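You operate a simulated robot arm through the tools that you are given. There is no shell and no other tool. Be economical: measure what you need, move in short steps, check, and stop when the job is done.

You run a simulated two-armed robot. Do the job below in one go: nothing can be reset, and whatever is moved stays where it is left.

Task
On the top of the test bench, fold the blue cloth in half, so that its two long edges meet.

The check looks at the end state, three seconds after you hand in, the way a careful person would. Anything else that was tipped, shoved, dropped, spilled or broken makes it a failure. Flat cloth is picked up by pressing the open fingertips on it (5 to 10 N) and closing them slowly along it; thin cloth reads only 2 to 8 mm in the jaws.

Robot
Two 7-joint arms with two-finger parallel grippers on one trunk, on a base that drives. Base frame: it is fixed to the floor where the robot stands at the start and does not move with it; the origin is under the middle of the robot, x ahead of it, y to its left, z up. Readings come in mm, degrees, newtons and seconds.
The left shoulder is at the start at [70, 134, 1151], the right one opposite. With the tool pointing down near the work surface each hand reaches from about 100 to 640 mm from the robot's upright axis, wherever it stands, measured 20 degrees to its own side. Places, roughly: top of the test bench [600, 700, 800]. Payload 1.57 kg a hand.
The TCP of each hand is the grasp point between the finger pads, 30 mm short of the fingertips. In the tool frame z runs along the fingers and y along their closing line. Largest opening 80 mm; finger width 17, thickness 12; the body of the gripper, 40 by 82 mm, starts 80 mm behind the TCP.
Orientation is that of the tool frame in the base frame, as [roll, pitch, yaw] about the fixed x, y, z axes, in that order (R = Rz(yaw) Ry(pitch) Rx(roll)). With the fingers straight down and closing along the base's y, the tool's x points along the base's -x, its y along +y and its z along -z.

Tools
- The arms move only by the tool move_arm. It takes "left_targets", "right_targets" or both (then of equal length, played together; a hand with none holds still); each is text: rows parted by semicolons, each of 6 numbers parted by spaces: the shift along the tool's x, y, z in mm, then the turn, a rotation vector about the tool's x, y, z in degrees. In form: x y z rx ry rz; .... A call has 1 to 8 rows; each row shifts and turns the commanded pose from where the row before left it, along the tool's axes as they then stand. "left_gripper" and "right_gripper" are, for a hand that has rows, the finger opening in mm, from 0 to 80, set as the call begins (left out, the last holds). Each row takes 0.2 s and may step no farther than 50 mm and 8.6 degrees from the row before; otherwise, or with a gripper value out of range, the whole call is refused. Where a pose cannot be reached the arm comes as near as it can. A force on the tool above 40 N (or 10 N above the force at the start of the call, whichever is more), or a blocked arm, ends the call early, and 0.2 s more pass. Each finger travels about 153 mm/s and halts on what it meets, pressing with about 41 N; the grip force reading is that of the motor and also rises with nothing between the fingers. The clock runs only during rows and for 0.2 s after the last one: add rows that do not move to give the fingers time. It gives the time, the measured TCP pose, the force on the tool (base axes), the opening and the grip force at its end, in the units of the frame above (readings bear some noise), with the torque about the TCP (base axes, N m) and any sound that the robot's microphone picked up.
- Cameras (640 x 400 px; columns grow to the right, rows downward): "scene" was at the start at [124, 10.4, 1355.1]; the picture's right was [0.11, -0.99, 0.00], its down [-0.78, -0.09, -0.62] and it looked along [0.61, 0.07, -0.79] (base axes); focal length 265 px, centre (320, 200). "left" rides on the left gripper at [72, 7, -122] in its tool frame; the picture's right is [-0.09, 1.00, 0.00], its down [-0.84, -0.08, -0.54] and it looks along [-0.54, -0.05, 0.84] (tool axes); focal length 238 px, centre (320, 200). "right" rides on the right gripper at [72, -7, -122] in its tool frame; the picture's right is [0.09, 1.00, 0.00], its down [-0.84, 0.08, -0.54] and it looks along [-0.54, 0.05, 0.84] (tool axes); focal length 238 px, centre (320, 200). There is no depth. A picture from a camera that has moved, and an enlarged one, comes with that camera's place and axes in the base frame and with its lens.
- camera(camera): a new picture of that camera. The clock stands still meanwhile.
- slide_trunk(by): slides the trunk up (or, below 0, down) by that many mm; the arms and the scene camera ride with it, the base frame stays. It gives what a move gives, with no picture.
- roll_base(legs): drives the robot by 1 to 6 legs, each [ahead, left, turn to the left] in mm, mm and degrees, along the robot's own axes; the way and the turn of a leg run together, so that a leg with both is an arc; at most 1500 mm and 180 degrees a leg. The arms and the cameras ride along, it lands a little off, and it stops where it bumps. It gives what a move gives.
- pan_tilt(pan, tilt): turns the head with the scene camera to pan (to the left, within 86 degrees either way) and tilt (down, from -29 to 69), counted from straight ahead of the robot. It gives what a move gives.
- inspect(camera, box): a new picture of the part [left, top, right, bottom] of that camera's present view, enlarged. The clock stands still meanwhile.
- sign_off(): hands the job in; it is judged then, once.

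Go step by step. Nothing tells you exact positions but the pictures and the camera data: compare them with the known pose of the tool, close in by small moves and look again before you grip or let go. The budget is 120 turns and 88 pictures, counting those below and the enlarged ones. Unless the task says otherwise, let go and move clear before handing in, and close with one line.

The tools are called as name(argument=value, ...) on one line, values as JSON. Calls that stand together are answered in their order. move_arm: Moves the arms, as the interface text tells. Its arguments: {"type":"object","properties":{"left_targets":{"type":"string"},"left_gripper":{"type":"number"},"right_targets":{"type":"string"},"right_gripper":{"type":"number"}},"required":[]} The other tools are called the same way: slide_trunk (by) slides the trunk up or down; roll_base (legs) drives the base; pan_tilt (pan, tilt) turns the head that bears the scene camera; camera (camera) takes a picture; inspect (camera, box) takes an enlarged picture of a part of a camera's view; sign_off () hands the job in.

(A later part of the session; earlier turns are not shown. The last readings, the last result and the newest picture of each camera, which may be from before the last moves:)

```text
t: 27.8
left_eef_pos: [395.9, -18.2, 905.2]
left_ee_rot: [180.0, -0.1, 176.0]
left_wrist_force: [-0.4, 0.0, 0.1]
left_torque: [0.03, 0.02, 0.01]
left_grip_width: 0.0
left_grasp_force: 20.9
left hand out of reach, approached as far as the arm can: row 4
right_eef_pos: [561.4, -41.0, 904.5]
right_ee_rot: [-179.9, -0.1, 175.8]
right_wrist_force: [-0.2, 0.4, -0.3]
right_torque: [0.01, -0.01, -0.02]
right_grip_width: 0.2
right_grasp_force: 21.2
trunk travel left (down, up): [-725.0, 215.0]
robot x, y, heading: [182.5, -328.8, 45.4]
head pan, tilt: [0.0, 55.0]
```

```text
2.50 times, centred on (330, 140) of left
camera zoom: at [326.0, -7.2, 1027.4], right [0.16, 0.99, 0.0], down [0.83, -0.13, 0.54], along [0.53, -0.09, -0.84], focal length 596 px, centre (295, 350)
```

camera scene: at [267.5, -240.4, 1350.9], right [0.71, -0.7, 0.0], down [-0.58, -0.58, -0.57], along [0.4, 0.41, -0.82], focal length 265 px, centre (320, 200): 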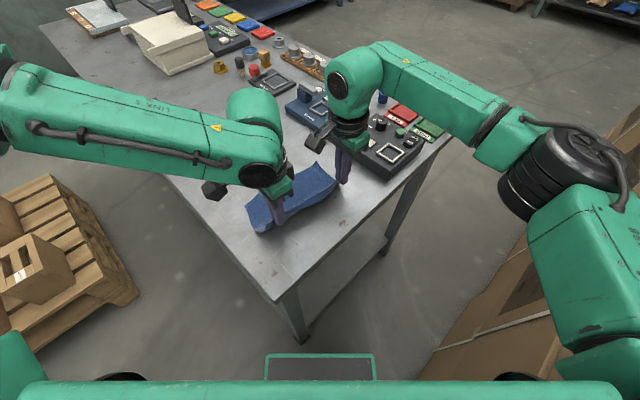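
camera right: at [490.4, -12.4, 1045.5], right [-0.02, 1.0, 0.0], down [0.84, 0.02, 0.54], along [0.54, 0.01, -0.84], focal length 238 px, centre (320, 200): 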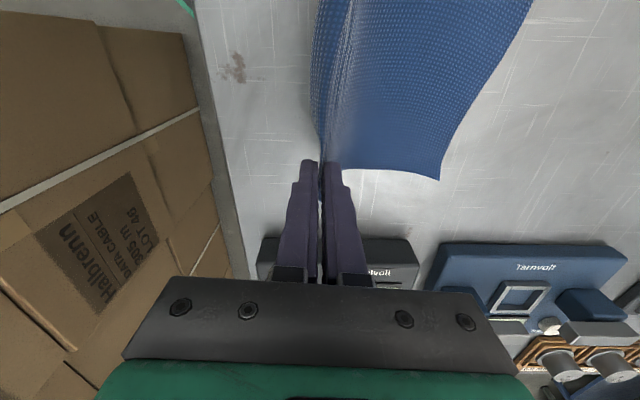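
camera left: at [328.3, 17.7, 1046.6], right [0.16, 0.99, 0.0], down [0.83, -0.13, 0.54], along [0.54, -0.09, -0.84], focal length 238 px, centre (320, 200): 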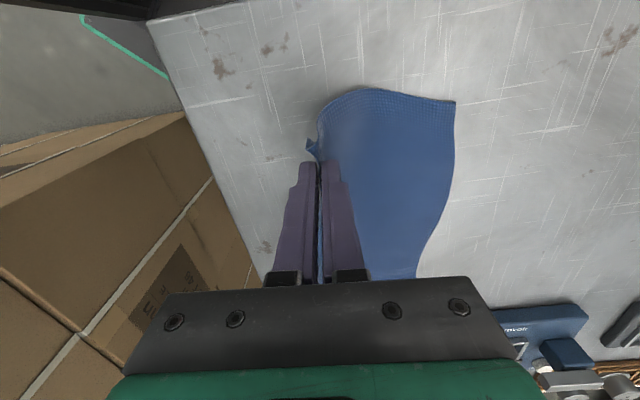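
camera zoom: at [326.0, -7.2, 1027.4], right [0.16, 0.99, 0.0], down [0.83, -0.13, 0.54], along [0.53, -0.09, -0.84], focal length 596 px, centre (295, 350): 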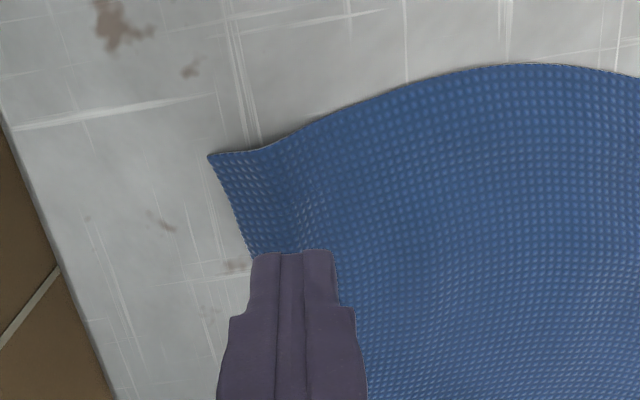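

The hem is flat again: the edge is at about y −56 (right hand) and −34 (left hand). Before gripping, I test in the air whether the right arm can reach the fold's end point.

move_arm(right_targets="0 18 -20 0 0 0; 0 25 -20 0 0 0; 0 25 0 0 0 0; 0 25 0 0 0 0; 0 25 0 0 0 0; 0 25 15 0 0 0; 0 10 22 0 0 0")

```text
t: 29.4
left_eef_pos: [398.3, -16.8, 904.7]
left_ee_rot: [179.9, 0.0, 176.2]
left_wrist_force: [-0.6, 0.1, 0.1]
left_torque: [0.02, 0.02, -0.01]
left_grip_width: 0.0
left_grasp_force: 21.4
right_eef_pos: [562.2, 83.6, 914.2]
right_ee_rot: [180.0, 0.0, 176.0]
right_wrist_force: [-0.3, 0.9, 0.2]
right_torque: [0.01, 0.0, 0.01]
right_grip_width: 0.0
right_grasp_force: 21.4
right hand out of reach, approached as far as the arm can: row 6, 7
trunk travel left (down, up): [-725.0, 215.0]
robot x, y, heading: [178.2, -329.0, 45.3]
head pan, tilt: [0.0, 55.0]
```

The right arm stops at y≈84, short of the roughly 105 needed. I test whether raising the trunk widens the reach.

slide_trunk(by=150)

move_arm(right_targets="0 0 30 0 0 0; 0 0 30 0 0 0; 0 0 30 0 0 0; 0 0 30 0 0 0; 0 12 20 0 0 0; 0 12 0 0 0 0; 0 12 0 0 0 0", left_targets="0 0 30 0 0 0; 0 0 30 0 0 0; 0 0 30 0 0 0; 0 0 30 0 0 0; 0 -8 20 0 0 0; 0 -8 0 0 0 0; 0 -8 0 0 0 0")

```text
t: 31.2
left_eef_pos: [397.7, -17.0, 1055.3]
left_ee_rot: [-180.0, 0.0, 176.1]
left_wrist_force: [0.3, -0.6, 0.5]
left_torque: [0.01, 0.01, -0.02]
left_grip_width: 0.1
left_grasp_force: 21.5
right_eef_pos: [561.9, 83.2, 1064.3]
right_ee_rot: [180.0, 0.0, 175.8]
right_wrist_force: [-0.6, -0.5, -0.7]
right_torque: [0.03, -0.03, -0.01]
right_grip_width: 0.1
right_grasp_force: 21.2
trunk travel left (down, up): [-875.0, 65.0]
robot x, y, heading: [185.4, -329.3, 45.4]
head pan, tilt: [0.0, 55.0]
```

```text
t: 32.8
left_eef_pos: [343.1, -15.7, 960.3]
left_ee_rot: [179.9, 0.0, 176.0]
left_wrist_force: [0.0, 0.2, 0.2]
left_torque: [-0.03, -0.01, -0.02]
left_grip_width: 0.2
left_grasp_force: 21.2
left hand out of reach, approached as far as the arm can: row 1, 2, 3, 4, 5, 7
right_eef_pos: [544.9, 70.3, 943.1]
right_ee_rot: [-180.0, -0.1, 176.0]
right_wrist_force: [0.2, -0.3, 0.4]
right_torque: [0.01, 0.01, 0.0]
right_grip_width: 0.1
right_grasp_force: 21.1
right hand out of reach, approached as far as the arm can: row 1, 3, 4, 5, 6, 7
trunk travel left (down, up): [-875.0, 65.0]
robot x, y, heading: [181.6, -332.0, 45.5]
head pan, tilt: [0.0, 55.0]
```

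Raising the trunk made it worse, so lowering should help. I lift the hands, then bring the trunk down past its original height.

move_arm(right_targets="0 0 -40 0 0 0; 0 -10 -40 0 0 0; 0 -10 -40 0 0 0; 0 -10 -40 0 0 0; 0 0 -40 0 0 0; 0 0 -40 0 0 0", left_targets="0 10 -40 0 0 0; -15 10 -40 0 0 0; -15 10 -40 0 0 0; -15 0 -40 0 0 0; -10 0 -40 0 0 0; 0 0 -40 0 0 0")

slide_trunk(by=-250)

```text
t: 34.2
left_eef_pos: [396.4, 8.3, 1200.7]
left_ee_rot: [-180.0, 0.2, 176.0]
left_wrist_force: [1.0, 0.2, 1.1]
left_torque: [0.01, 0.0, -0.01]
left_grip_width: 0.0
left_grasp_force: 21.6
right_eef_pos: [541.7, 38.2, 1183.9]
right_ee_rot: [180.0, 0.1, 175.9]
right_wrist_force: [-0.3, -0.3, 0.1]
right_torque: [0.02, -0.02, 0.01]
right_grip_width: 0.0
right_grasp_force: 21.3
trunk travel left (down, up): [-875.0, 65.0]
robot x, y, heading: [181.5, -330.5, 45.6]
head pan, tilt: [0.0, 55.0]
```

```text
t: 36.8
left_eef_pos: [398.6, 9.0, 949.9]
left_ee_rot: [-179.9, 0.0, 176.2]
left_wrist_force: [0.3, -0.5, -0.2]
left_torque: [0.0, -0.04, 0.02]
left_grip_width: 0.0
left_grasp_force: 21.6
right_eef_pos: [543.5, 39.1, 933.7]
right_ee_rot: [179.9, 0.0, 175.9]
right_wrist_force: [0.1, -0.1, 0.2]
right_torque: [0.03, 0.02, 0.0]
right_grip_width: 0.0
right_grasp_force: 21.0
trunk travel left (down, up): [-625.0, 315.0]
robot x, y, heading: [182.4, -331.6, 45.3]
head pan, tilt: [0.0, 55.0]
```

The trunk is now 100 mm below its original height. I test both limits again above the cloth.

move_arm(right_targets="-17 18 0 0 0 0; 0 20 0 0 0 0; 0 20 4 0 0 0; 0 18 4 0 0 0; 0 0 10 0 0 0", left_targets="0 -10 0 0 0 0; 0 -10 0 0 0 0; 0 -10 10 0 0 0; 0 -10 10 0 0 0; 0 0 10 0 0 0")

camera(camera="scene")

```text
t: 38.0
left_eef_pos: [396.8, -29.3, 919.8]
left_ee_rot: [180.0, 0.0, 176.0]
left_wrist_force: [1.2, 0.3, -0.2]
left_torque: [-0.03, 0.03, -0.04]
left_grip_width: 0.0
left_grasp_force: 21.3
right_eef_pos: [562.0, 75.9, 923.7]
right_ee_rot: [-180.0, 0.0, 175.9]
right_wrist_force: [-0.3, 0.5, -0.8]
right_torque: [-0.01, 0.04, -0.02]
right_grip_width: 0.0
right_grasp_force: 21.5
right hand out of reach, approached as far as the arm can: row 3, 4
trunk travel left (down, up): [-625.0, 315.0]
robot x, y, heading: [179.4, -332.0, 45.5]
head pan, tilt: [0.0, 55.0]
```

```text
52 pictures are left
camera scene: at [268.1, -240.7, 1251.0], right [0.71, -0.7, 0.0], down [-0.58, -0.58, -0.57], along [0.4, 0.41, -0.82], focal length 265 px, centre (320, 200)
```

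scene: 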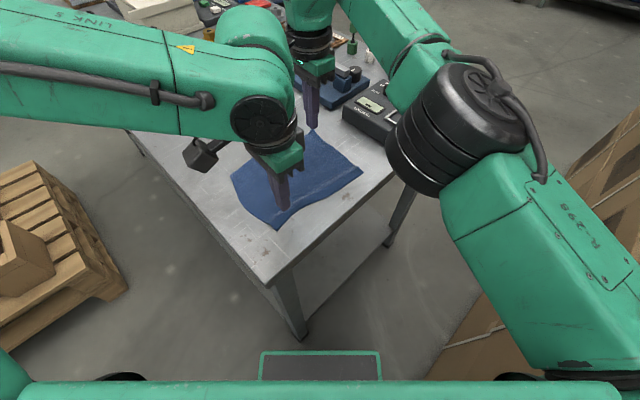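

Left now reaches its start; the right arm is limited by stretch at the far end. Tilting the right gripper so its fingers point away should gain reach, so I test that in the air.

move_arm(right_targets="0 0 -5 -7 0 0; 0 0 -5 -7 0 0; 0 0 0 -4 0 0; 0 14 3 0 0 0; 0 14 5 0 0 0; 0 10 3 0 0 0")

```text
t: 39.4
left_eef_pos: [394.7, -29.2, 919.3]
left_ee_rot: [-180.0, 0.0, 176.1]
left_wrist_force: [0.0, 0.3, -0.1]
left_torque: [0.02, 0.03, 0.02]
left_grip_width: 0.0
left_grasp_force: 21.3
right_eef_pos: [564.8, 115.7, 934.5]
right_ee_rot: [162.0, -0.1, 175.9]
right_wrist_force: [-0.5, 0.8, -1.0]
right_torque: [0.05, -0.02, 0.0]
right_grip_width: 0.2
right_grasp_force: 20.8
trunk travel left (down, up): [-625.0, 315.0]
robot x, y, heading: [182.1, -327.4, 45.5]
head pan, tilt: [0.0, 55.0]
```

The 18° tilt reaches the end point. I check it also holds down low, then come back.

move_arm(right_targets="0 -5.4 16.6 0 0 0; 0 -5.4 16.6 0 0 0; 0 0 0 0 0 0")

```text
t: 40.1
left_eef_pos: [395.3, -30.9, 918.8]
left_ee_rot: [-180.0, 0.0, 176.0]
left_wrist_force: [0.0, -0.2, -0.6]
left_torque: [0.02, 0.04, -0.01]
left_grip_width: 0.0
left_grasp_force: 21.4
right_eef_pos: [563.7, 114.3, 898.4]
right_ee_rot: [162.0, 0.1, 175.8]
right_wrist_force: [0.7, 0.2, -0.5]
right_torque: [0.02, 0.0, -0.01]
right_grip_width: 0.0
right_grasp_force: 21.3
trunk travel left (down, up): [-625.0, 315.0]
robot x, y, heading: [178.2, -332.0, 45.3]
head pan, tilt: [0.0, 55.0]
```

Good at the low position too. I return the right hand to the right edge, upright, with both fingers open only 18 mm.

move_arm(right_targets="0 14 -43 0 0 0; 0 0 0 6 0 0; 0 0 0 6 0 0; 0 0 0 6 0 0; 0 -41 0 0 0 0; 0 -41 0 0 0 0; 0 -41 8 0 0 0; 0 -39 20 0 0 0", left_targets="0 0 0 0 0 0; 0 0 0 0 0 0; 0 0 0 0 0 0; 0 0 0 0 0 0; 0 0 0 0 0 0; 0 0 0 0 0 0; 0 1 8 0 0 0; 0 1 8 0 0 0", right_gripper=18, left_gripper=18)

move_arm(right_targets="0 0 8 0 0 0; 0 0 8 0 0 0; 0 0 0 0 0 0", left_targets="0 0 8 0 0 0; 0 0 4 0 0 0; 0 0 0 0 0 0")

inspect(camera="right", box=[220, 60, 440, 220])

inspect(camera="left", box=[220, 60, 440, 220])

```text
t: 42.0
left_eef_pos: [396.3, -28.1, 903.6]
left_ee_rot: [179.8, 0.0, 176.1]
left_wrist_force: [-0.6, -0.1, -1.3]
left_torque: [-0.01, 0.0, 0.0]
left_grip_width: 18.2
left_grasp_force: 0.1
right_eef_pos: [535.5, -81.8, 908.6]
right_ee_rot: [180.0, -0.2, 175.9]
right_wrist_force: [-0.7, -0.2, 0.7]
right_torque: [0.01, 0.0, 0.0]
right_grip_width: 18.0
right_grasp_force: 0.0
right hand out of reach, approached as far as the arm can: row 3, 4
trunk travel left (down, up): [-625.0, 315.0]
robot x, y, heading: [183.4, -331.5, 45.4]
head pan, tilt: [0.0, 55.0]
```

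```text
t: 42.8
left_eef_pos: [396.2, -28.3, 888.0]
left_ee_rot: [180.0, -0.1, 176.0]
left_wrist_force: [-0.6, 1.1, 0.6]
left_torque: [-0.01, -0.01, 0.0]
left_grip_width: 18.0
left_grasp_force: 0.0
right_eef_pos: [536.0, -80.3, 889.9]
right_ee_rot: [180.0, 0.1, 175.8]
right_wrist_force: [-0.2, 0.4, 0.0]
right_torque: [0.01, 0.02, -0.03]
right_grip_width: 18.2
right_grasp_force: 0.1
trunk travel left (down, up): [-625.0, 315.0]
robot x, y, heading: [182.3, -330.3, 45.6]
head pan, tilt: [0.0, 55.0]
```

```text
2.50 times, centred on (330, 140) of right
camera zoom: at [461.7, -81.7, 1011.9], right [-0.02, 1.0, 0.0], down [0.84, 0.02, 0.54], along [0.54, 0.01, -0.84], focal length 596 px, centre (295, 350)
```

zoom: 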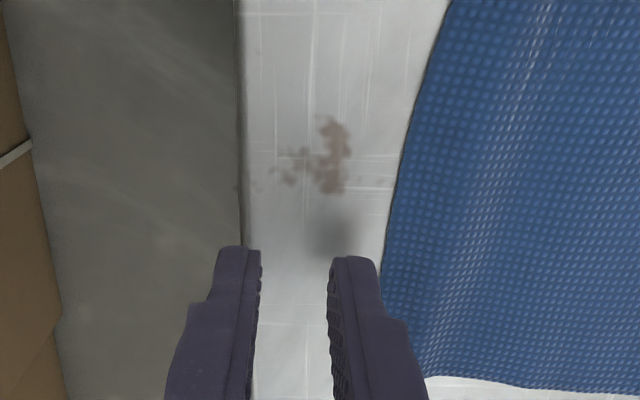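

```text
2.50 times, centred on (330, 140) of left
camera zoom: at [324.5, -17.8, 1011.8], right [0.16, 0.99, 0.0], down [0.83, -0.14, 0.54], along [0.54, -0.09, -0.84], focal length 596 px, centre (295, 350)
```

zoom: 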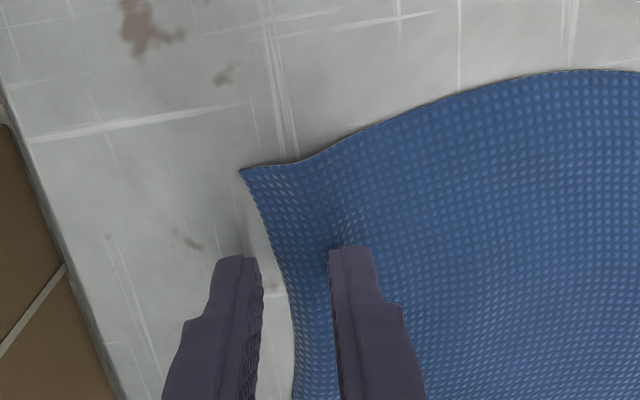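

The right hand ended a bit off after the reach limit. I lift it, bring it back over the far part of the edge and look again.

move_arm(right_targets="0 0 -15 0 0 0; -13 18 0 0 0 0; -13 14 0 0 0 0; 0 0 0 0 0 0", left_targets="0 0 0 0 0 0; 0 2 0 0 0 0; 0 2 0 0 0 0; 0 0 0 0 0 0")

inspect(camera="right", box=[220, 60, 440, 220])

```text
t: 43.8
left_eef_pos: [397.1, -24.3, 889.7]
left_ee_rot: [180.0, 0.0, 176.1]
left_wrist_force: [-0.7, 0.2, -0.3]
left_torque: [0.01, 0.03, -0.02]
left_grip_width: 18.2
left_grasp_force: 0.1
right_eef_pos: [563.8, -50.5, 906.3]
right_ee_rot: [180.0, 0.0, 176.0]
right_wrist_force: [-0.1, -0.2, 0.2]
right_torque: [-0.01, 0.01, 0.02]
right_grip_width: 18.0
right_grasp_force: 0.1
trunk travel left (down, up): [-625.0, 315.0]
robot x, y, heading: [181.0, -330.0, 45.2]
head pan, tilt: [0.0, 55.0]
```

```text
2.50 times, centred on (330, 140) of right
camera zoom: at [489.7, -51.5, 1026.7], right [-0.02, 1.0, 0.0], down [0.84, 0.02, 0.54], along [0.54, 0.01, -0.84], focal length 596 px, centre (295, 350)
```

zoom: 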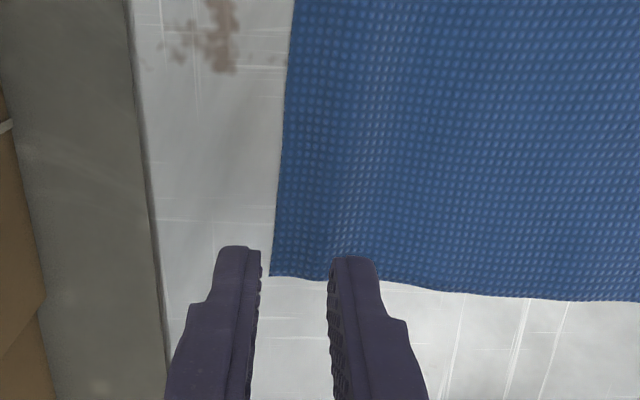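

The cloth's far edge is at x≈575, so I move the right hand 12 mm nearer and lower both until they press lightly.

move_arm(right_targets="12 0 8 0 0 0; 0 0 8 0 0 0; 0 0 5 0 0 0; 0 0 2 0 0 0; 0 0 0 0 0 0", left_targets="0 0 2 0 0 0; 0 0 2 0 0 0; 0 0 2 0 0 0; 0 0 1 0 0 0; 0 0 0 0 0 0")

inspect(camera="right", box=[240, 100, 400, 200])

inspect(camera="left", box=[240, 100, 400, 200])

```text
t: 45.0
left_eef_pos: [397.8, -23.6, 883.9]
left_ee_rot: [179.9, 0.0, 176.1]
left_wrist_force: [-0.7, -0.5, 0.0]
left_torque: [-0.02, -0.02, 0.01]
left_grip_width: 18.1
left_grasp_force: 0.0
right_eef_pos: [551.8, -49.0, 881.5]
right_ee_rot: [-180.0, 0.0, 176.0]
right_wrist_force: [-0.5, 0.3, -0.2]
right_torque: [0.0, 0.0, 0.02]
right_grip_width: 18.3
right_grasp_force: 0.1
trunk travel left (down, up): [-625.0, 315.0]
robot x, y, heading: [185.2, -333.1, 45.1]
head pan, tilt: [0.0, 55.0]
```

```text
4.00 times, centred on (320, 150) of right
camera zoom: at [478.7, -50.5, 1004.4], right [-0.02, 1.0, 0.0], down [0.84, 0.02, 0.54], along [0.54, 0.01, -0.84], focal length 953 px, centre (320, 400)
```

zoom: 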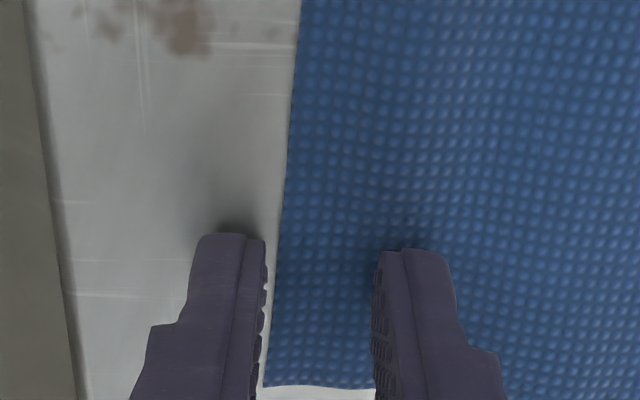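

```text
4.00 times, centred on (320, 150) of left
camera zoom: at [325.3, -13.3, 1006.8], right [0.16, 0.99, 0.0], down [0.83, -0.13, 0.54], along [0.54, -0.09, -0.84], focal length 953 px, centre (320, 400)
```

zoom: 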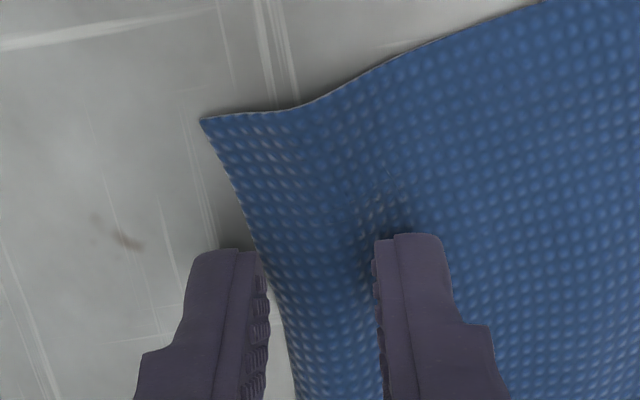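

Both outer fingers sit right beside the edge. I press down gently.

move_arm(right_targets="0 0 1 0 0 0; 0 0 0.7 0 0 0; 0 0 0 0 0 0", left_targets="0 0 2 0 0 0; 0 0 1.3 0 0 0; 0 0 0 0 0 0")

```text
t: 45.8
left_eef_pos: [396.6, -23.7, 880.9]
left_ee_rot: [179.9, 0.1, 176.1]
left_wrist_force: [-0.3, 0.0, 4.7]
left_torque: [-0.02, -0.03, 0.0]
left_grip_width: 17.7
left_grasp_force: 0.0
right_eef_pos: [552.0, -49.9, 881.3]
right_ee_rot: [-180.0, 0.0, 176.0]
right_wrist_force: [-0.4, -0.4, 0.3]
right_torque: [0.02, -0.02, 0.0]
right_grip_width: 18.0
right_grasp_force: 0.0
trunk travel left (down, up): [-625.0, 315.0]
robot x, y, heading: [180.9, -330.0, 45.5]
head pan, tilt: [0.0, 55.0]
```

move_arm(right_targets="0 0 1 0 0 0; 0 0 0.6 0 0 0; 0 0 0 0 0 0", left_targets="0 0 0.3 0 0 0; 0 0 0 0 0 0; 0 0 0 0 0 0")

```text
t: 46.5
left_eef_pos: [395.5, -23.9, 881.3]
left_ee_rot: [179.9, 0.1, 176.0]
left_wrist_force: [1.1, 1.2, 7.1]
left_torque: [-0.03, -0.03, 0.01]
left_grip_width: 17.4
left_grasp_force: 0.1
right_eef_pos: [551.7, -49.5, 881.6]
right_ee_rot: [179.9, 0.0, 175.9]
right_wrist_force: [1.6, 1.1, 6.2]
right_torque: [0.06, -0.06, -0.04]
right_grip_width: 18.4
right_grasp_force: 0.2
trunk travel left (down, up): [-625.0, 315.0]
robot x, y, heading: [182.7, -332.1, 45.2]
head pan, tilt: [0.0, 55.0]
```

Both press at 6–7 N, so I close slowly again.

move_arm(right_targets="0 0 0 0 0 0", left_targets="0 0 0 0 0 0", right_gripper=12, left_gripper=12)

move_arm(right_targets="0 0 0 0 0 0", left_targets="0 0 0 0 0 0", right_gripper=7, left_gripper=7)

move_arm(right_targets="0 0 0 0 0 0; 0 0 0 0 0 0", left_targets="0 0 0 0 0 0; 0 0 0 0 0 0", right_gripper=0, left_gripper=0)

move_arm(right_targets="0 2 -10 0 0 0; 0 4 -15 0 0 0; 0 6 -15 0 0 0; 0 0 0 0 0 0", left_targets="0 2 -10 0 0 0; 0 4 -15 0 0 0; 0 6 -15 0 0 0; 0 0 0 0 0 0")

camera(camera="right")

camera(camera="left")

```text
t: 47.0
left_eef_pos: [396.3, -24.2, 882.1]
left_ee_rot: [179.9, 0.1, 176.1]
left_wrist_force: [1.1, 0.4, 6.4]
left_torque: [0.02, 0.04, -0.02]
left_grip_width: 11.3
left_grasp_force: 0.1
right_eef_pos: [549.2, -50.0, 880.2]
right_ee_rot: [180.0, 0.0, 176.0]
right_wrist_force: [-0.4, -0.8, 7.9]
right_torque: [0.04, -0.02, -0.02]
right_grip_width: 11.1
right_grasp_force: 0.1
trunk travel left (down, up): [-625.0, 315.0]
robot x, y, heading: [180.6, -326.7, 45.4]
head pan, tilt: [0.0, 55.0]
```

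```text
t: 47.4
left_eef_pos: [396.0, -24.9, 880.6]
left_ee_rot: [180.0, 0.1, 176.1]
left_wrist_force: [0.7, 0.4, 5.7]
left_torque: [0.01, -0.02, 0.01]
left_grip_width: 7.1
left_grasp_force: 0.1
right_eef_pos: [550.7, -49.7, 880.3]
right_ee_rot: [179.9, 0.0, 176.1]
right_wrist_force: [-0.1, -1.0, 8.7]
right_torque: [0.06, 0.01, -0.01]
right_grip_width: 6.2
right_grasp_force: 0.1
trunk travel left (down, up): [-625.0, 315.0]
robot x, y, heading: [185.8, -332.6, 45.5]
head pan, tilt: [0.0, 55.0]
```

```text
t: 48.0
left_eef_pos: [395.4, -24.5, 881.7]
left_ee_rot: [179.9, 0.0, 176.1]
left_wrist_force: [1.0, -0.8, 6.0]
left_torque: [-0.03, 0.02, -0.04]
left_grip_width: 2.2
left_grasp_force: 23.9
right_eef_pos: [550.2, -49.6, 880.4]
right_ee_rot: [180.0, 0.1, 176.0]
right_wrist_force: [-1.3, 0.9, 9.3]
right_torque: [0.13, 0.03, -0.01]
right_grip_width: 2.2
right_grasp_force: 24.3
trunk travel left (down, up): [-625.0, 315.0]
robot x, y, heading: [187.0, -332.4, 45.3]
head pan, tilt: [0.0, 55.0]
```

```text
t: 49.0
left_eef_pos: [396.0, -11.7, 920.2]
left_ee_rot: [179.9, 0.0, 176.2]
left_wrist_force: [0.2, 0.8, -0.6]
left_torque: [0.0, -0.02, 0.01]
left_grip_width: 2.1
left_grasp_force: 23.3
right_eef_pos: [549.6, -37.4, 920.6]
right_ee_rot: [180.0, -0.1, 175.9]
right_wrist_force: [0.1, 0.1, -0.6]
right_torque: [-0.01, 0.02, -0.05]
right_grip_width: 2.1
right_grasp_force: 23.6
trunk travel left (down, up): [-625.0, 315.0]
robot x, y, heading: [185.4, -331.4, 45.3]
head pan, tilt: [0.0, 55.0]
```

```text
46 pictures are left
camera right: at [477.2, -38.4, 1041.6], right [-0.02, 1.0, 0.0], down [0.84, 0.02, 0.54], along [0.54, 0.01, -0.84], focal length 238 px, centre (320, 200)
```

right: 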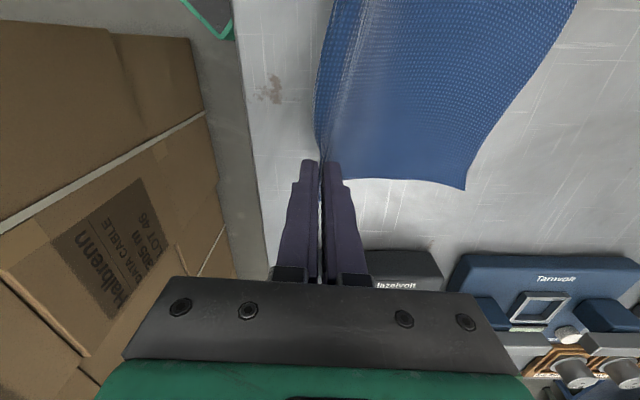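

```text
45 pictures are left
camera left: at [325.6, -0.7, 1041.6], right [0.16, 0.99, 0.0], down [0.83, -0.13, 0.54], along [0.54, -0.09, -0.84], focal length 238 px, centre (320, 200)
```

left: 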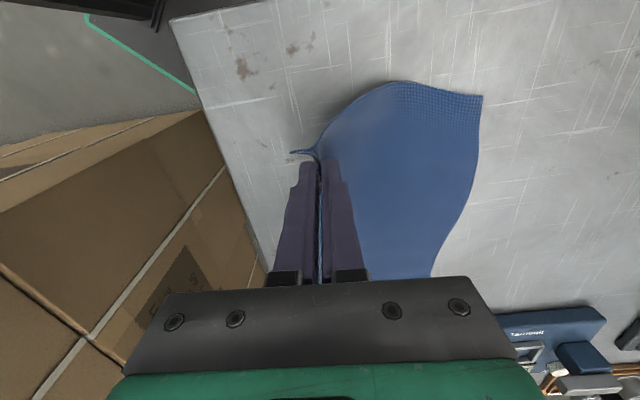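

Both hands hold with only a short hem, and the left edge lies on a line from (585,98) to (377,113). I carry the edge over in an arc, in two slow halves.

move_arm(right_targets="-0.1 8.5 -6 0 0 0; -0.1 8.5 -6 0 0 0; -0.1 10 -4 0 0 0; -0.1 10 -4 0 0 0; -0.1 10 -1 0 0 0; -0.1 10 -1 0 0 0; -0.1 10 2 0 0 0; -0.1 10 2 0 0 0", left_targets="-0.1 7.5 -6 0 0 0; -0.1 7.5 -6 0 0 0; -0.1 8.7 -4 0 0 0; -0.1 8.7 -4 0 0 0; -0.1 8.7 -1 0 0 0; -0.1 8.7 -1 0 0 0; -0.1 8.8 2 0 0 0; -0.1 8.8 2 0 0 0")

camera(camera="scene")

camera(camera="left")

camera(camera="right")

```text
t: 50.8
left_eef_pos: [403.4, 54.5, 937.2]
left_ee_rot: [180.0, 0.0, 176.1]
left_wrist_force: [0.3, -0.2, 0.7]
left_torque: [0.01, -0.02, -0.02]
left_grip_width: 1.9
left_grasp_force: 23.6
right_eef_pos: [559.1, 40.5, 938.0]
right_ee_rot: [-180.0, 0.1, 176.0]
right_wrist_force: [-0.4, -0.1, 0.0]
right_torque: [0.02, 0.05, 0.02]
right_grip_width: 2.1
right_grasp_force: 23.9
trunk travel left (down, up): [-625.0, 315.0]
robot x, y, heading: [184.3, -332.9, 45.1]
head pan, tilt: [0.0, 55.0]
```

```text
44 pictures are left
camera scene: at [267.6, -240.3, 1251.0], right [0.71, -0.7, 0.0], down [-0.58, -0.58, -0.57], along [0.4, 0.41, -0.82], focal length 265 px, centre (320, 200)
```

scene: 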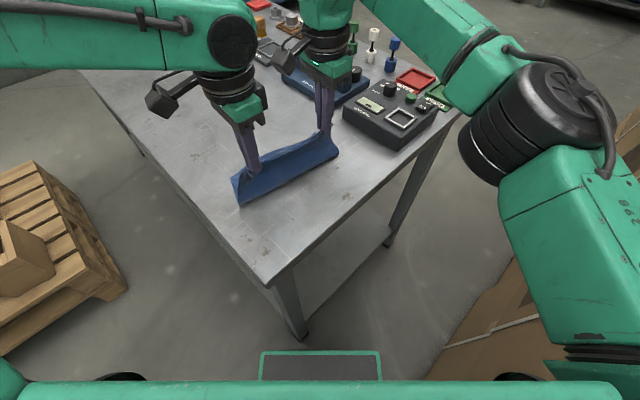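

```text
43 pictures are left
camera left: at [332.2, 65.7, 1059.6], right [0.16, 0.99, 0.0], down [0.83, -0.13, 0.54], along [0.54, -0.09, -0.84], focal length 238 px, centre (320, 200)
```

left: 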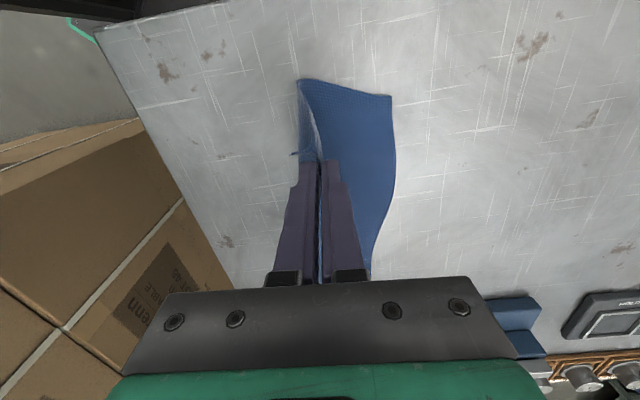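

```text
42 pictures are left
camera right: at [485.4, 39.0, 1058.6], right [-0.02, 1.0, 0.0], down [0.84, 0.02, 0.54], along [0.54, 0.01, -0.84], focal length 238 px, centre (320, 200)
```

right: 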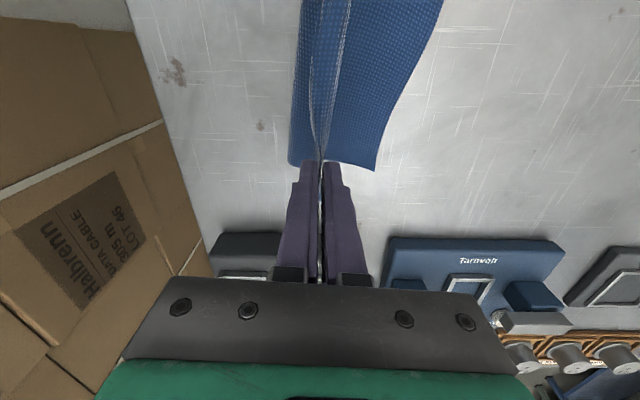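

The fold is coming over cleanly. I finish the arc, with a small tilt of the right gripper for reach.

move_arm(right_targets="0 0 0 -6 0 0; -0.2 8.4 5.9 0 0 0; -0.2 8.3 6.9 0 0 0; 0 6.9 10.8 0 0 0; 0 5.5 14.7 0 0 0; 0 2.7 12.4 0 0 0; 0 1.3 5 0 0 0; 0 0 0 0 0 0", left_targets="0 0 0 0 0 0; -0.2 10 5 0 0 0; -0.2 10 6 0 0 0; 0 9 10 0 0 0; 0 8 14 0 0 0; 0 4 12 0 0 0; 0 2 5 0 0 0; 0 0 0 0 0 0")

camera(camera="left")

camera(camera="right")

```text
t: 52.5
left_eef_pos: [406.0, 97.3, 887.5]
left_ee_rot: [-180.0, -0.1, 176.2]
left_wrist_force: [0.2, 0.4, -0.1]
left_torque: [0.0, -0.02, 0.01]
left_grip_width: 1.8
left_grasp_force: 23.1
right_eef_pos: [561.3, 79.0, 886.1]
right_ee_rot: [173.9, -0.1, 175.9]
right_wrist_force: [-0.3, 0.2, 0.6]
right_torque: [-0.02, 0.0, 0.0]
right_grip_width: 2.1
right_grasp_force: 23.9
trunk travel left (down, up): [-625.0, 315.0]
robot x, y, heading: [182.9, -332.8, 45.0]
head pan, tilt: [0.0, 55.0]
```

```text
41 pictures are left
camera left: at [334.8, 108.3, 1009.4], right [0.16, 0.99, 0.0], down [0.83, -0.14, 0.54], along [0.54, -0.09, -0.84], focal length 238 px, centre (320, 200)
```

left: 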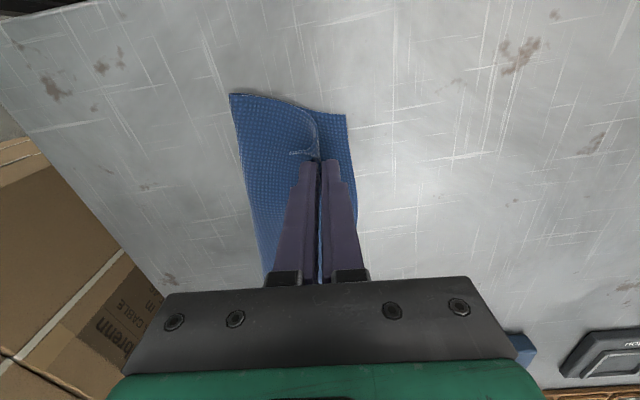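

```text
40 pictures are left
camera right: at [485.8, 65.0, 1006.6], right [-0.02, 0.99, 0.1], down [0.84, -0.04, 0.55], along [0.55, 0.1, -0.83], focal length 238 px, centre (320, 200)
```

right: 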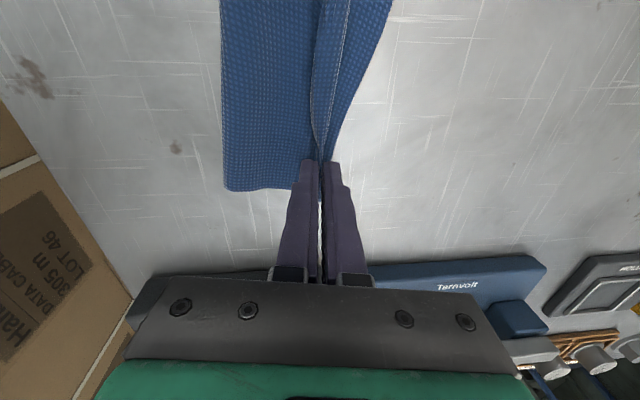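

The pinch points are about 17 mm short of the left edge, which is the hem length, as planned. I lower the last few mm, open gently and look.

move_arm(right_targets="0 0 3 0 0 0; 0 0 1 0 0 0; 0 0 0 0 0 0", left_targets="0 0 3 0 0 0; 0 0 2 0 0 0; 0 0 0 0 0 0")

move_arm(right_targets="0 0 0 0 0 0; 0 0 0 0 0 0", left_targets="0 0 0 0 0 0; 0 0 0 0 0 0", right_gripper=24, left_gripper=24)

move_arm(right_targets="0 0 -10 0 0 0; 0 0 -15 0 0 0; 0 -1 -20 0 0 0; 0 0 0 0 0 0", left_targets="0 0 -10 0 0 0; 0 0 -15 0 0 0; 0 0 -20 0 0 0; 0 0 0 0 0 0")

camera(camera="left")

camera(camera="right")

```text
t: 53.4
left_eef_pos: [405.9, 97.5, 883.0]
left_ee_rot: [179.8, 0.1, 176.1]
left_wrist_force: [1.2, 0.6, 3.8]
left_torque: [0.0, -0.01, 0.01]
left_grip_width: 2.1
left_grasp_force: 23.9
right_eef_pos: [560.2, 78.9, 883.3]
right_ee_rot: [173.9, 0.0, 175.9]
right_wrist_force: [0.2, 0.7, 3.5]
right_torque: [0.01, 0.0, 0.03]
right_grip_width: 2.1
right_grasp_force: 23.6
trunk travel left (down, up): [-625.0, 315.0]
robot x, y, heading: [182.0, -330.5, 45.3]
head pan, tilt: [0.0, 55.0]
```

```text
t: 54.0
left_eef_pos: [405.1, 97.7, 882.5]
left_ee_rot: [180.0, 0.1, 176.1]
left_wrist_force: [1.2, -0.2, 2.7]
left_torque: [-0.01, -0.04, 0.02]
left_grip_width: 23.7
left_grasp_force: 0.1
right_eef_pos: [560.1, 78.6, 884.6]
right_ee_rot: [173.8, 0.0, 175.9]
right_wrist_force: [-0.1, 1.7, 9.9]
right_torque: [-0.15, -0.02, 0.01]
right_grip_width: 21.8
right_grasp_force: 0.1
trunk travel left (down, up): [-625.0, 315.0]
robot x, y, heading: [181.3, -326.8, 45.5]
head pan, tilt: [0.0, 55.0]
```

```text
t: 55.0
left_eef_pos: [405.1, 98.3, 926.1]
left_ee_rot: [179.9, 0.0, 176.1]
left_wrist_force: [0.9, -0.4, 0.0]
left_torque: [0.0, 0.02, -0.03]
left_grip_width: 23.9
left_grasp_force: 0.0
right_eef_pos: [559.2, 75.5, 925.9]
right_ee_rot: [174.0, -0.2, 176.0]
right_wrist_force: [-0.8, 0.0, 0.5]
right_torque: [0.0, -0.01, -0.01]
right_grip_width: 24.1
right_grasp_force: 0.0
trunk travel left (down, up): [-625.0, 315.0]
robot x, y, heading: [183.2, -328.1, 45.5]
head pan, tilt: [0.0, 55.0]
```

```text
39 pictures are left
camera left: at [333.2, 108.9, 1048.4], right [0.16, 0.99, 0.0], down [0.83, -0.13, 0.54], along [0.54, -0.09, -0.84], focal length 238 px, centre (320, 200)
```

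left: 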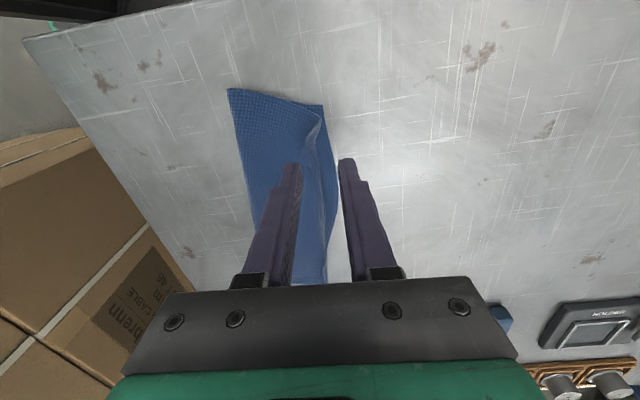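

```text
38 pictures are left
camera right: at [485.5, 61.5, 1046.0], right [-0.02, 0.99, 0.1], down [0.84, -0.04, 0.55], along [0.55, 0.1, -0.83], focal length 238 px, centre (320, 200)
```

right: 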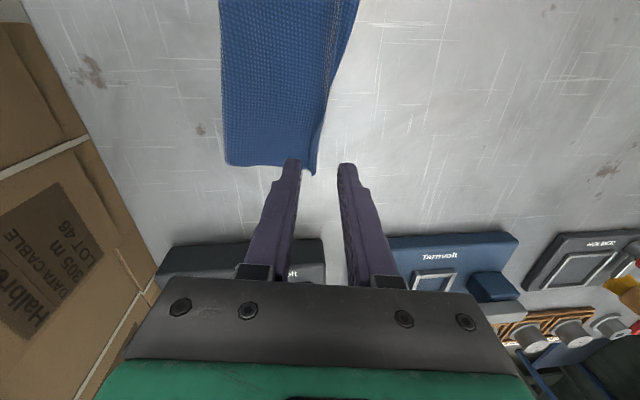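

The hem has sprung open a good deal. I raise the hands and look closely at how the two edges match.

move_arm(right_targets="0 -15 -30 0 0 0; 0 -15 -30 0 0 0; 0 -15 0 0 0 0; 0 0 0 0 0 0", left_targets="0 15 -30 0 0 0; 0 15 -30 0 0 0; 10 15 0 0 0 0; 0 0 0 0 0 0")

inspect(camera="left", box=[160, 60, 360, 240])

inspect(camera="right", box=[220, 0, 440, 200])

inspect(camera="scene", box=[200, 90, 360, 220])

```text
t: 56.0
left_eef_pos: [396.1, 144.3, 987.5]
left_ee_rot: [180.0, 0.0, 176.1]
left_wrist_force: [-0.6, 0.5, 0.2]
left_torque: [-0.02, 0.0, 0.01]
left_grip_width: 24.0
left_grasp_force: 0.0
right_eef_pos: [556.5, 22.8, 981.4]
right_ee_rot: [174.0, 0.1, 175.8]
right_wrist_force: [0.2, 0.7, 0.2]
right_torque: [0.01, -0.01, 0.01]
right_grip_width: 24.2
right_grasp_force: 0.2
trunk travel left (down, up): [-625.0, 315.0]
robot x, y, heading: [183.8, -331.9, 45.5]
head pan, tilt: [0.0, 55.0]
```

```text
2.22 times, centred on (260, 150) of left
camera zoom: at [326.0, 154.6, 1109.4], right [0.16, 0.99, 0.0], down [0.83, -0.13, 0.54], along [0.54, -0.09, -0.84], focal length 530 px, centre (453, 311)
```

zoom: 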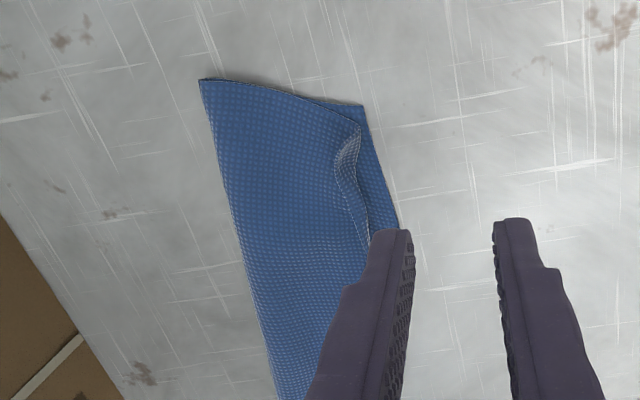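

```text
2.00 times, centred on (330, 100) of right
camera zoom: at [481.3, 8.4, 1100.5], right [-0.02, 0.99, 0.1], down [0.84, -0.04, 0.55], along [0.55, 0.1, -0.83], focal length 477 px, centre (300, 400)
```

zoom: 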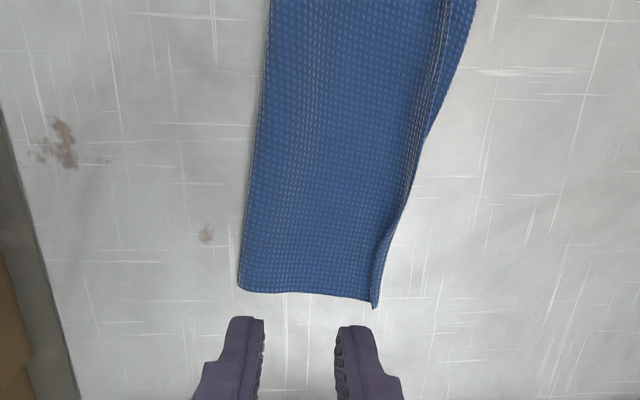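

```text
3.08 times, centred on (280, 155) of scene
camera zoom: at [267.7, -241.3, 1251.1], right [0.71, -0.7, 0.0], down [-0.58, -0.58, -0.57], along [0.4, 0.41, -0.82], focal length 814 px, centre (443, 338)
```

zoom: 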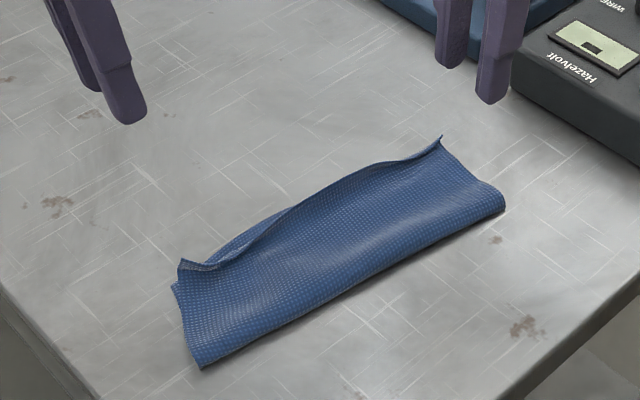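

The fold is good, but the top hem stands curled and its edge is up to about 10 mm short. I close the fingers and smooth the hem outward with a light press at both ends.

move_arm(right_targets="-4.5 20 2 0 0 0; -4.5 20 2 0 0 0; 0 0 0 0 0 0; 0 -3 30 0 0 0; 0 -3 30 0 0 0; 0 -3 20 0 0 0; 0 0 8 0 0 0", left_targets="0 -20 0 0 0 0; 0 -20 0 0 0 0; 0 -20 0 0 0 0; 0 0 30 0 0 0; 0 0 30 0 0 0; 0 0 25 0 0 0; 0 0 10 0 0 0", right_gripper=0, left_gripper=0)

inspect(camera="left", box=[200, 60, 440, 220])

inspect(camera="right", box=[200, 60, 440, 220])

```text
t: 57.5
left_eef_pos: [395.8, 83.4, 891.9]
left_ee_rot: [180.0, 0.0, 176.1]
left_wrist_force: [0.2, -0.2, -0.5]
left_torque: [0.0, 0.02, 0.02]
left_grip_width: 0.0
left_grasp_force: 21.7
right_eef_pos: [572.4, 62.9, 893.0]
right_ee_rot: [174.0, 0.0, 175.9]
right_wrist_force: [-0.2, 0.1, -0.4]
right_torque: [0.02, -0.01, -0.02]
right_grip_width: 0.0
right_grasp_force: 21.3
trunk travel left (down, up): [-625.0, 315.0]
robot x, y, heading: [180.7, -331.7, 45.3]
head pan, tilt: [0.0, 55.0]
```

```text
2.50 times, centred on (320, 140) of left
camera zoom: at [325.6, 94.2, 1013.2], right [0.16, 0.99, 0.0], down [0.83, -0.13, 0.54], along [0.54, -0.09, -0.84], focal length 596 px, centre (320, 350)
```

zoom: 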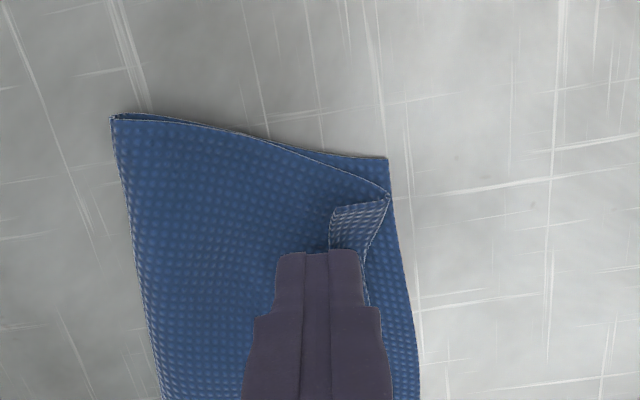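

```text
2.50 times, centred on (320, 140) of right
camera zoom: at [496.4, 48.7, 1012.5], right [-0.02, 0.99, 0.1], down [0.84, -0.04, 0.55], along [0.55, 0.1, -0.83], focal length 596 px, centre (320, 350)
```

zoom: 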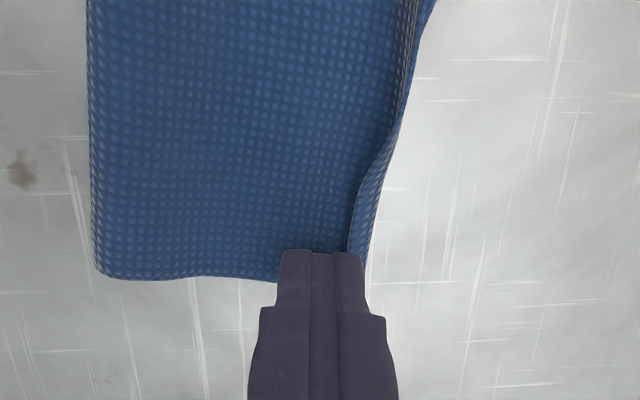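

At both ends the hem's free edge is turned back under the finger. I step back inside that free edge and lower to light contact, then sweep outward to flip it over.

move_arm(right_targets="0 -7 0 0 0 0; 0 0 4 0 0 0; 0 0 4 0 0 0; 0 0 1 0 0 0; 0 0 0 0 0 0", left_targets="0 -13 0 0 0 0; 0 0 4 0 0 0; 0 0 3 0 0 0; 0 0 1 0 0 0; 0 0 0 0 0 0")

inspect(camera="left", box=[240, 90, 400, 200])

inspect(camera="right", box=[240, 90, 400, 200])

```text
t: 58.8
left_eef_pos: [394.2, 70.4, 884.7]
left_ee_rot: [180.0, 0.0, 176.2]
left_wrist_force: [0.0, 0.2, -1.3]
left_torque: [0.01, -0.02, -0.01]
left_grip_width: 0.1
left_grasp_force: 21.3
right_eef_pos: [569.4, 57.6, 883.7]
right_ee_rot: [174.0, 0.0, 175.9]
right_wrist_force: [0.2, -0.6, 2.1]
right_torque: [-0.01, 0.01, -0.01]
right_grip_width: 0.1
right_grasp_force: 21.5
trunk travel left (down, up): [-625.0, 315.0]
robot x, y, heading: [181.4, -334.2, 45.4]
head pan, tilt: [0.0, 55.0]
```

```text
3.64 times, centred on (320, 145) of left
camera zoom: at [323.6, 81.0, 1006.3], right [0.16, 0.99, 0.0], down [0.83, -0.14, 0.54], along [0.54, -0.09, -0.84], focal length 867 px, centre (320, 400)
```

zoom: 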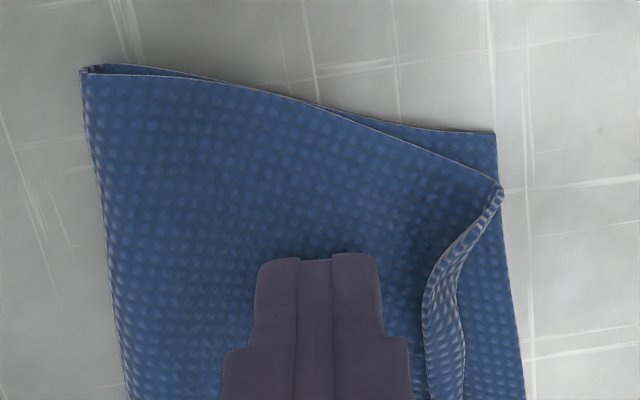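

```text
3.64 times, centred on (320, 145) of right
camera zoom: at [494.9, 42.6, 1003.2], right [-0.02, 0.99, 0.1], down [0.84, -0.04, 0.55], along [0.55, 0.1, -0.83], focal length 867 px, centre (320, 400)
```

zoom: 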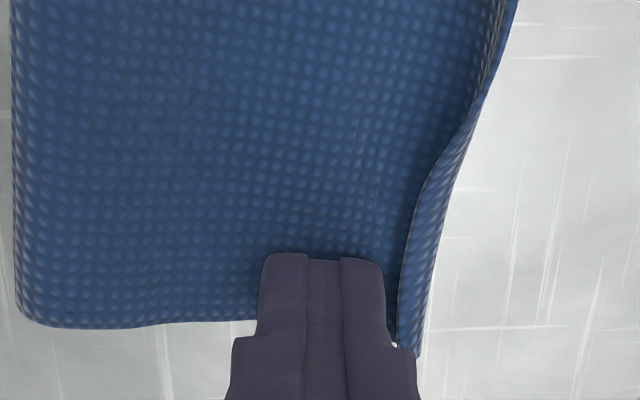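

The hem stands upright just beyond both fingertips. I sweep outward to lay it down.

move_arm(right_targets="0 3 0.3 0 0 0; 0 3 0.3 0 0 0; 0 3 0.3 0 0 0; 0 3 0.3 0 0 0; 0 3 0.3 0 0 0; 0 3 0.3 0 0 0; 0 2 0 0 0 0", left_targets="0 4 1 0 0 0; 0 4 0.5 0 0 0; 0 4 0 0 0 0; 0 4 0 0 0 0; 0 4 0 0 0 0; 0 4 0 0 0 0; 0 4 0 0 0 0")

inspect(camera="left", box=[240, 90, 400, 200])

inspect(camera="right", box=[240, 90, 400, 200])

```text
t: 60.4
left_eef_pos: [396.3, 97.8, 882.2]
left_ee_rot: [180.0, 0.1, 176.0]
left_wrist_force: [0.8, -0.3, 1.0]
left_torque: [-0.01, -0.01, -0.01]
left_grip_width: 0.0
left_grasp_force: 21.3
right_eef_pos: [571.6, 76.2, 883.8]
right_ee_rot: [174.0, 0.0, 175.9]
right_wrist_force: [0.8, 0.7, 0.7]
right_torque: [0.04, 0.01, -0.02]
right_grip_width: 0.0
right_grasp_force: 21.1
trunk travel left (down, up): [-625.0, 315.0]
robot x, y, heading: [181.8, -331.5, 45.7]
head pan, tilt: [0.0, 55.0]
```

```text
3.64 times, centred on (320, 145) of left
camera zoom: at [323.9, 108.9, 1004.3], right [0.16, 0.99, 0.0], down [0.83, -0.14, 0.54], along [0.54, -0.09, -0.84], focal length 867 px, centre (320, 400)
```

zoom: 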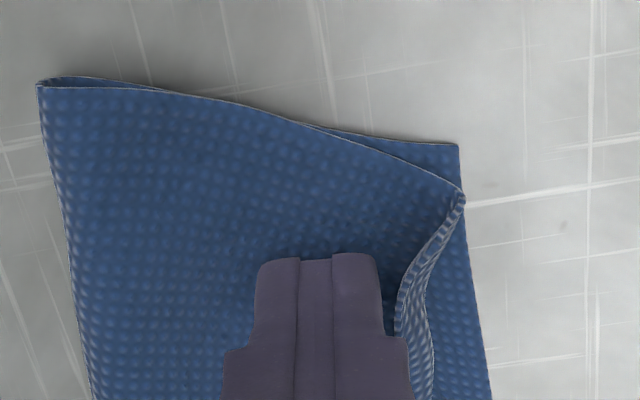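

```text
3.64 times, centred on (320, 145) of right
camera zoom: at [496.5, 62.7, 1004.4], right [-0.02, 0.99, 0.1], down [0.84, -0.04, 0.55], along [0.55, 0.1, -0.83], focal length 867 px, centre (320, 400)
```

zoom: 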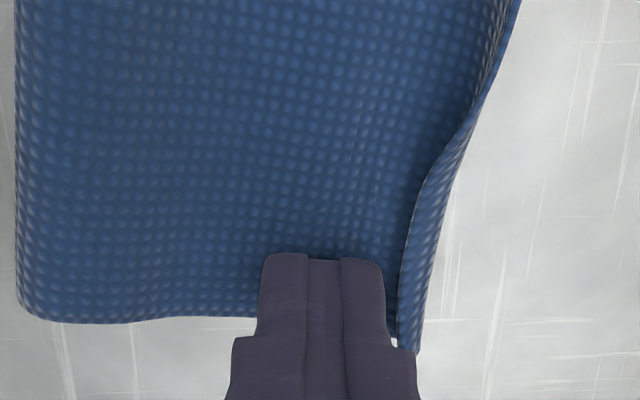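

Pressing dragged the whole cloth about 20 mm along, still folded. Instead I push the standing hem over from just above the top layer, then press it down from above.

move_arm(right_targets="0 0 -3.5 0 0 0; 0 5 0.5 0 0 0; 0 5 0.5 0 0 0; 0 5 0.5 0 0 0; 0 0 0 0 0 0; 0 0 2.5 0 0 0; 0 0 1 0 0 0", left_targets="0 0 -3.5 0 0 0; 0 6 0 0 0 0; 0 6 0 0 0 0; 0 6 0 0 0 0; 0 0 0 0 0 0; 0 0 2.5 0 0 0; 0 0 1.5 0 0 0")

inspect(camera="left", box=[240, 90, 400, 200])

inspect(camera="right", box=[240, 90, 400, 200])

```text
t: 62.0
left_eef_pos: [396.2, 116.1, 882.3]
left_ee_rot: [179.9, 0.0, 176.1]
left_wrist_force: [0.6, 1.2, 6.3]
left_torque: [0.08, -0.03, 0.03]
left_grip_width: 0.3
left_grasp_force: 21.1
right_eef_pos: [571.0, 88.7, 883.8]
right_ee_rot: [173.8, -0.2, 175.9]
right_wrist_force: [0.6, 0.7, 0.1]
right_torque: [-0.01, 0.02, 0.0]
right_grip_width: 0.1
right_grasp_force: 21.3
trunk travel left (down, up): [-625.0, 315.0]
robot x, y, heading: [186.2, -324.7, 45.7]
head pan, tilt: [0.0, 55.0]
```

```text
3.64 times, centred on (320, 145) of left
camera zoom: at [325.9, 126.8, 1004.1], right [0.16, 0.99, 0.0], down [0.83, -0.14, 0.54], along [0.54, -0.08, -0.84], focal length 867 px, centre (320, 400)
```

zoom: 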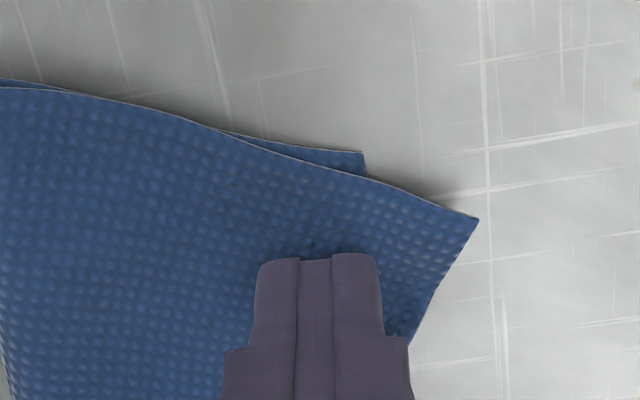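

```text
3.64 times, centred on (320, 145) of right
camera zoom: at [496.0, 75.1, 1004.2], right [-0.02, 0.99, 0.1], down [0.84, -0.04, 0.55], along [0.55, 0.1, -0.83], focal length 867 px, centre (320, 400)
```

zoom: 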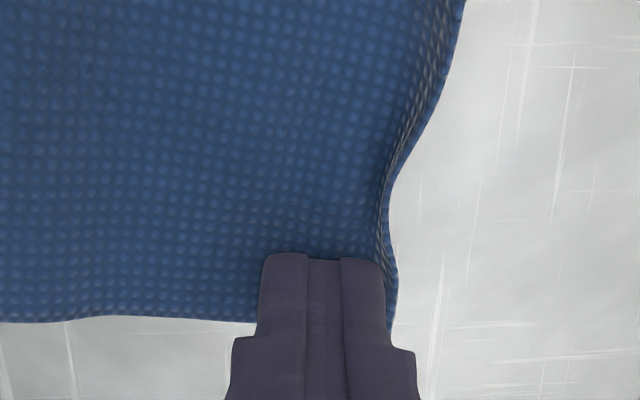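

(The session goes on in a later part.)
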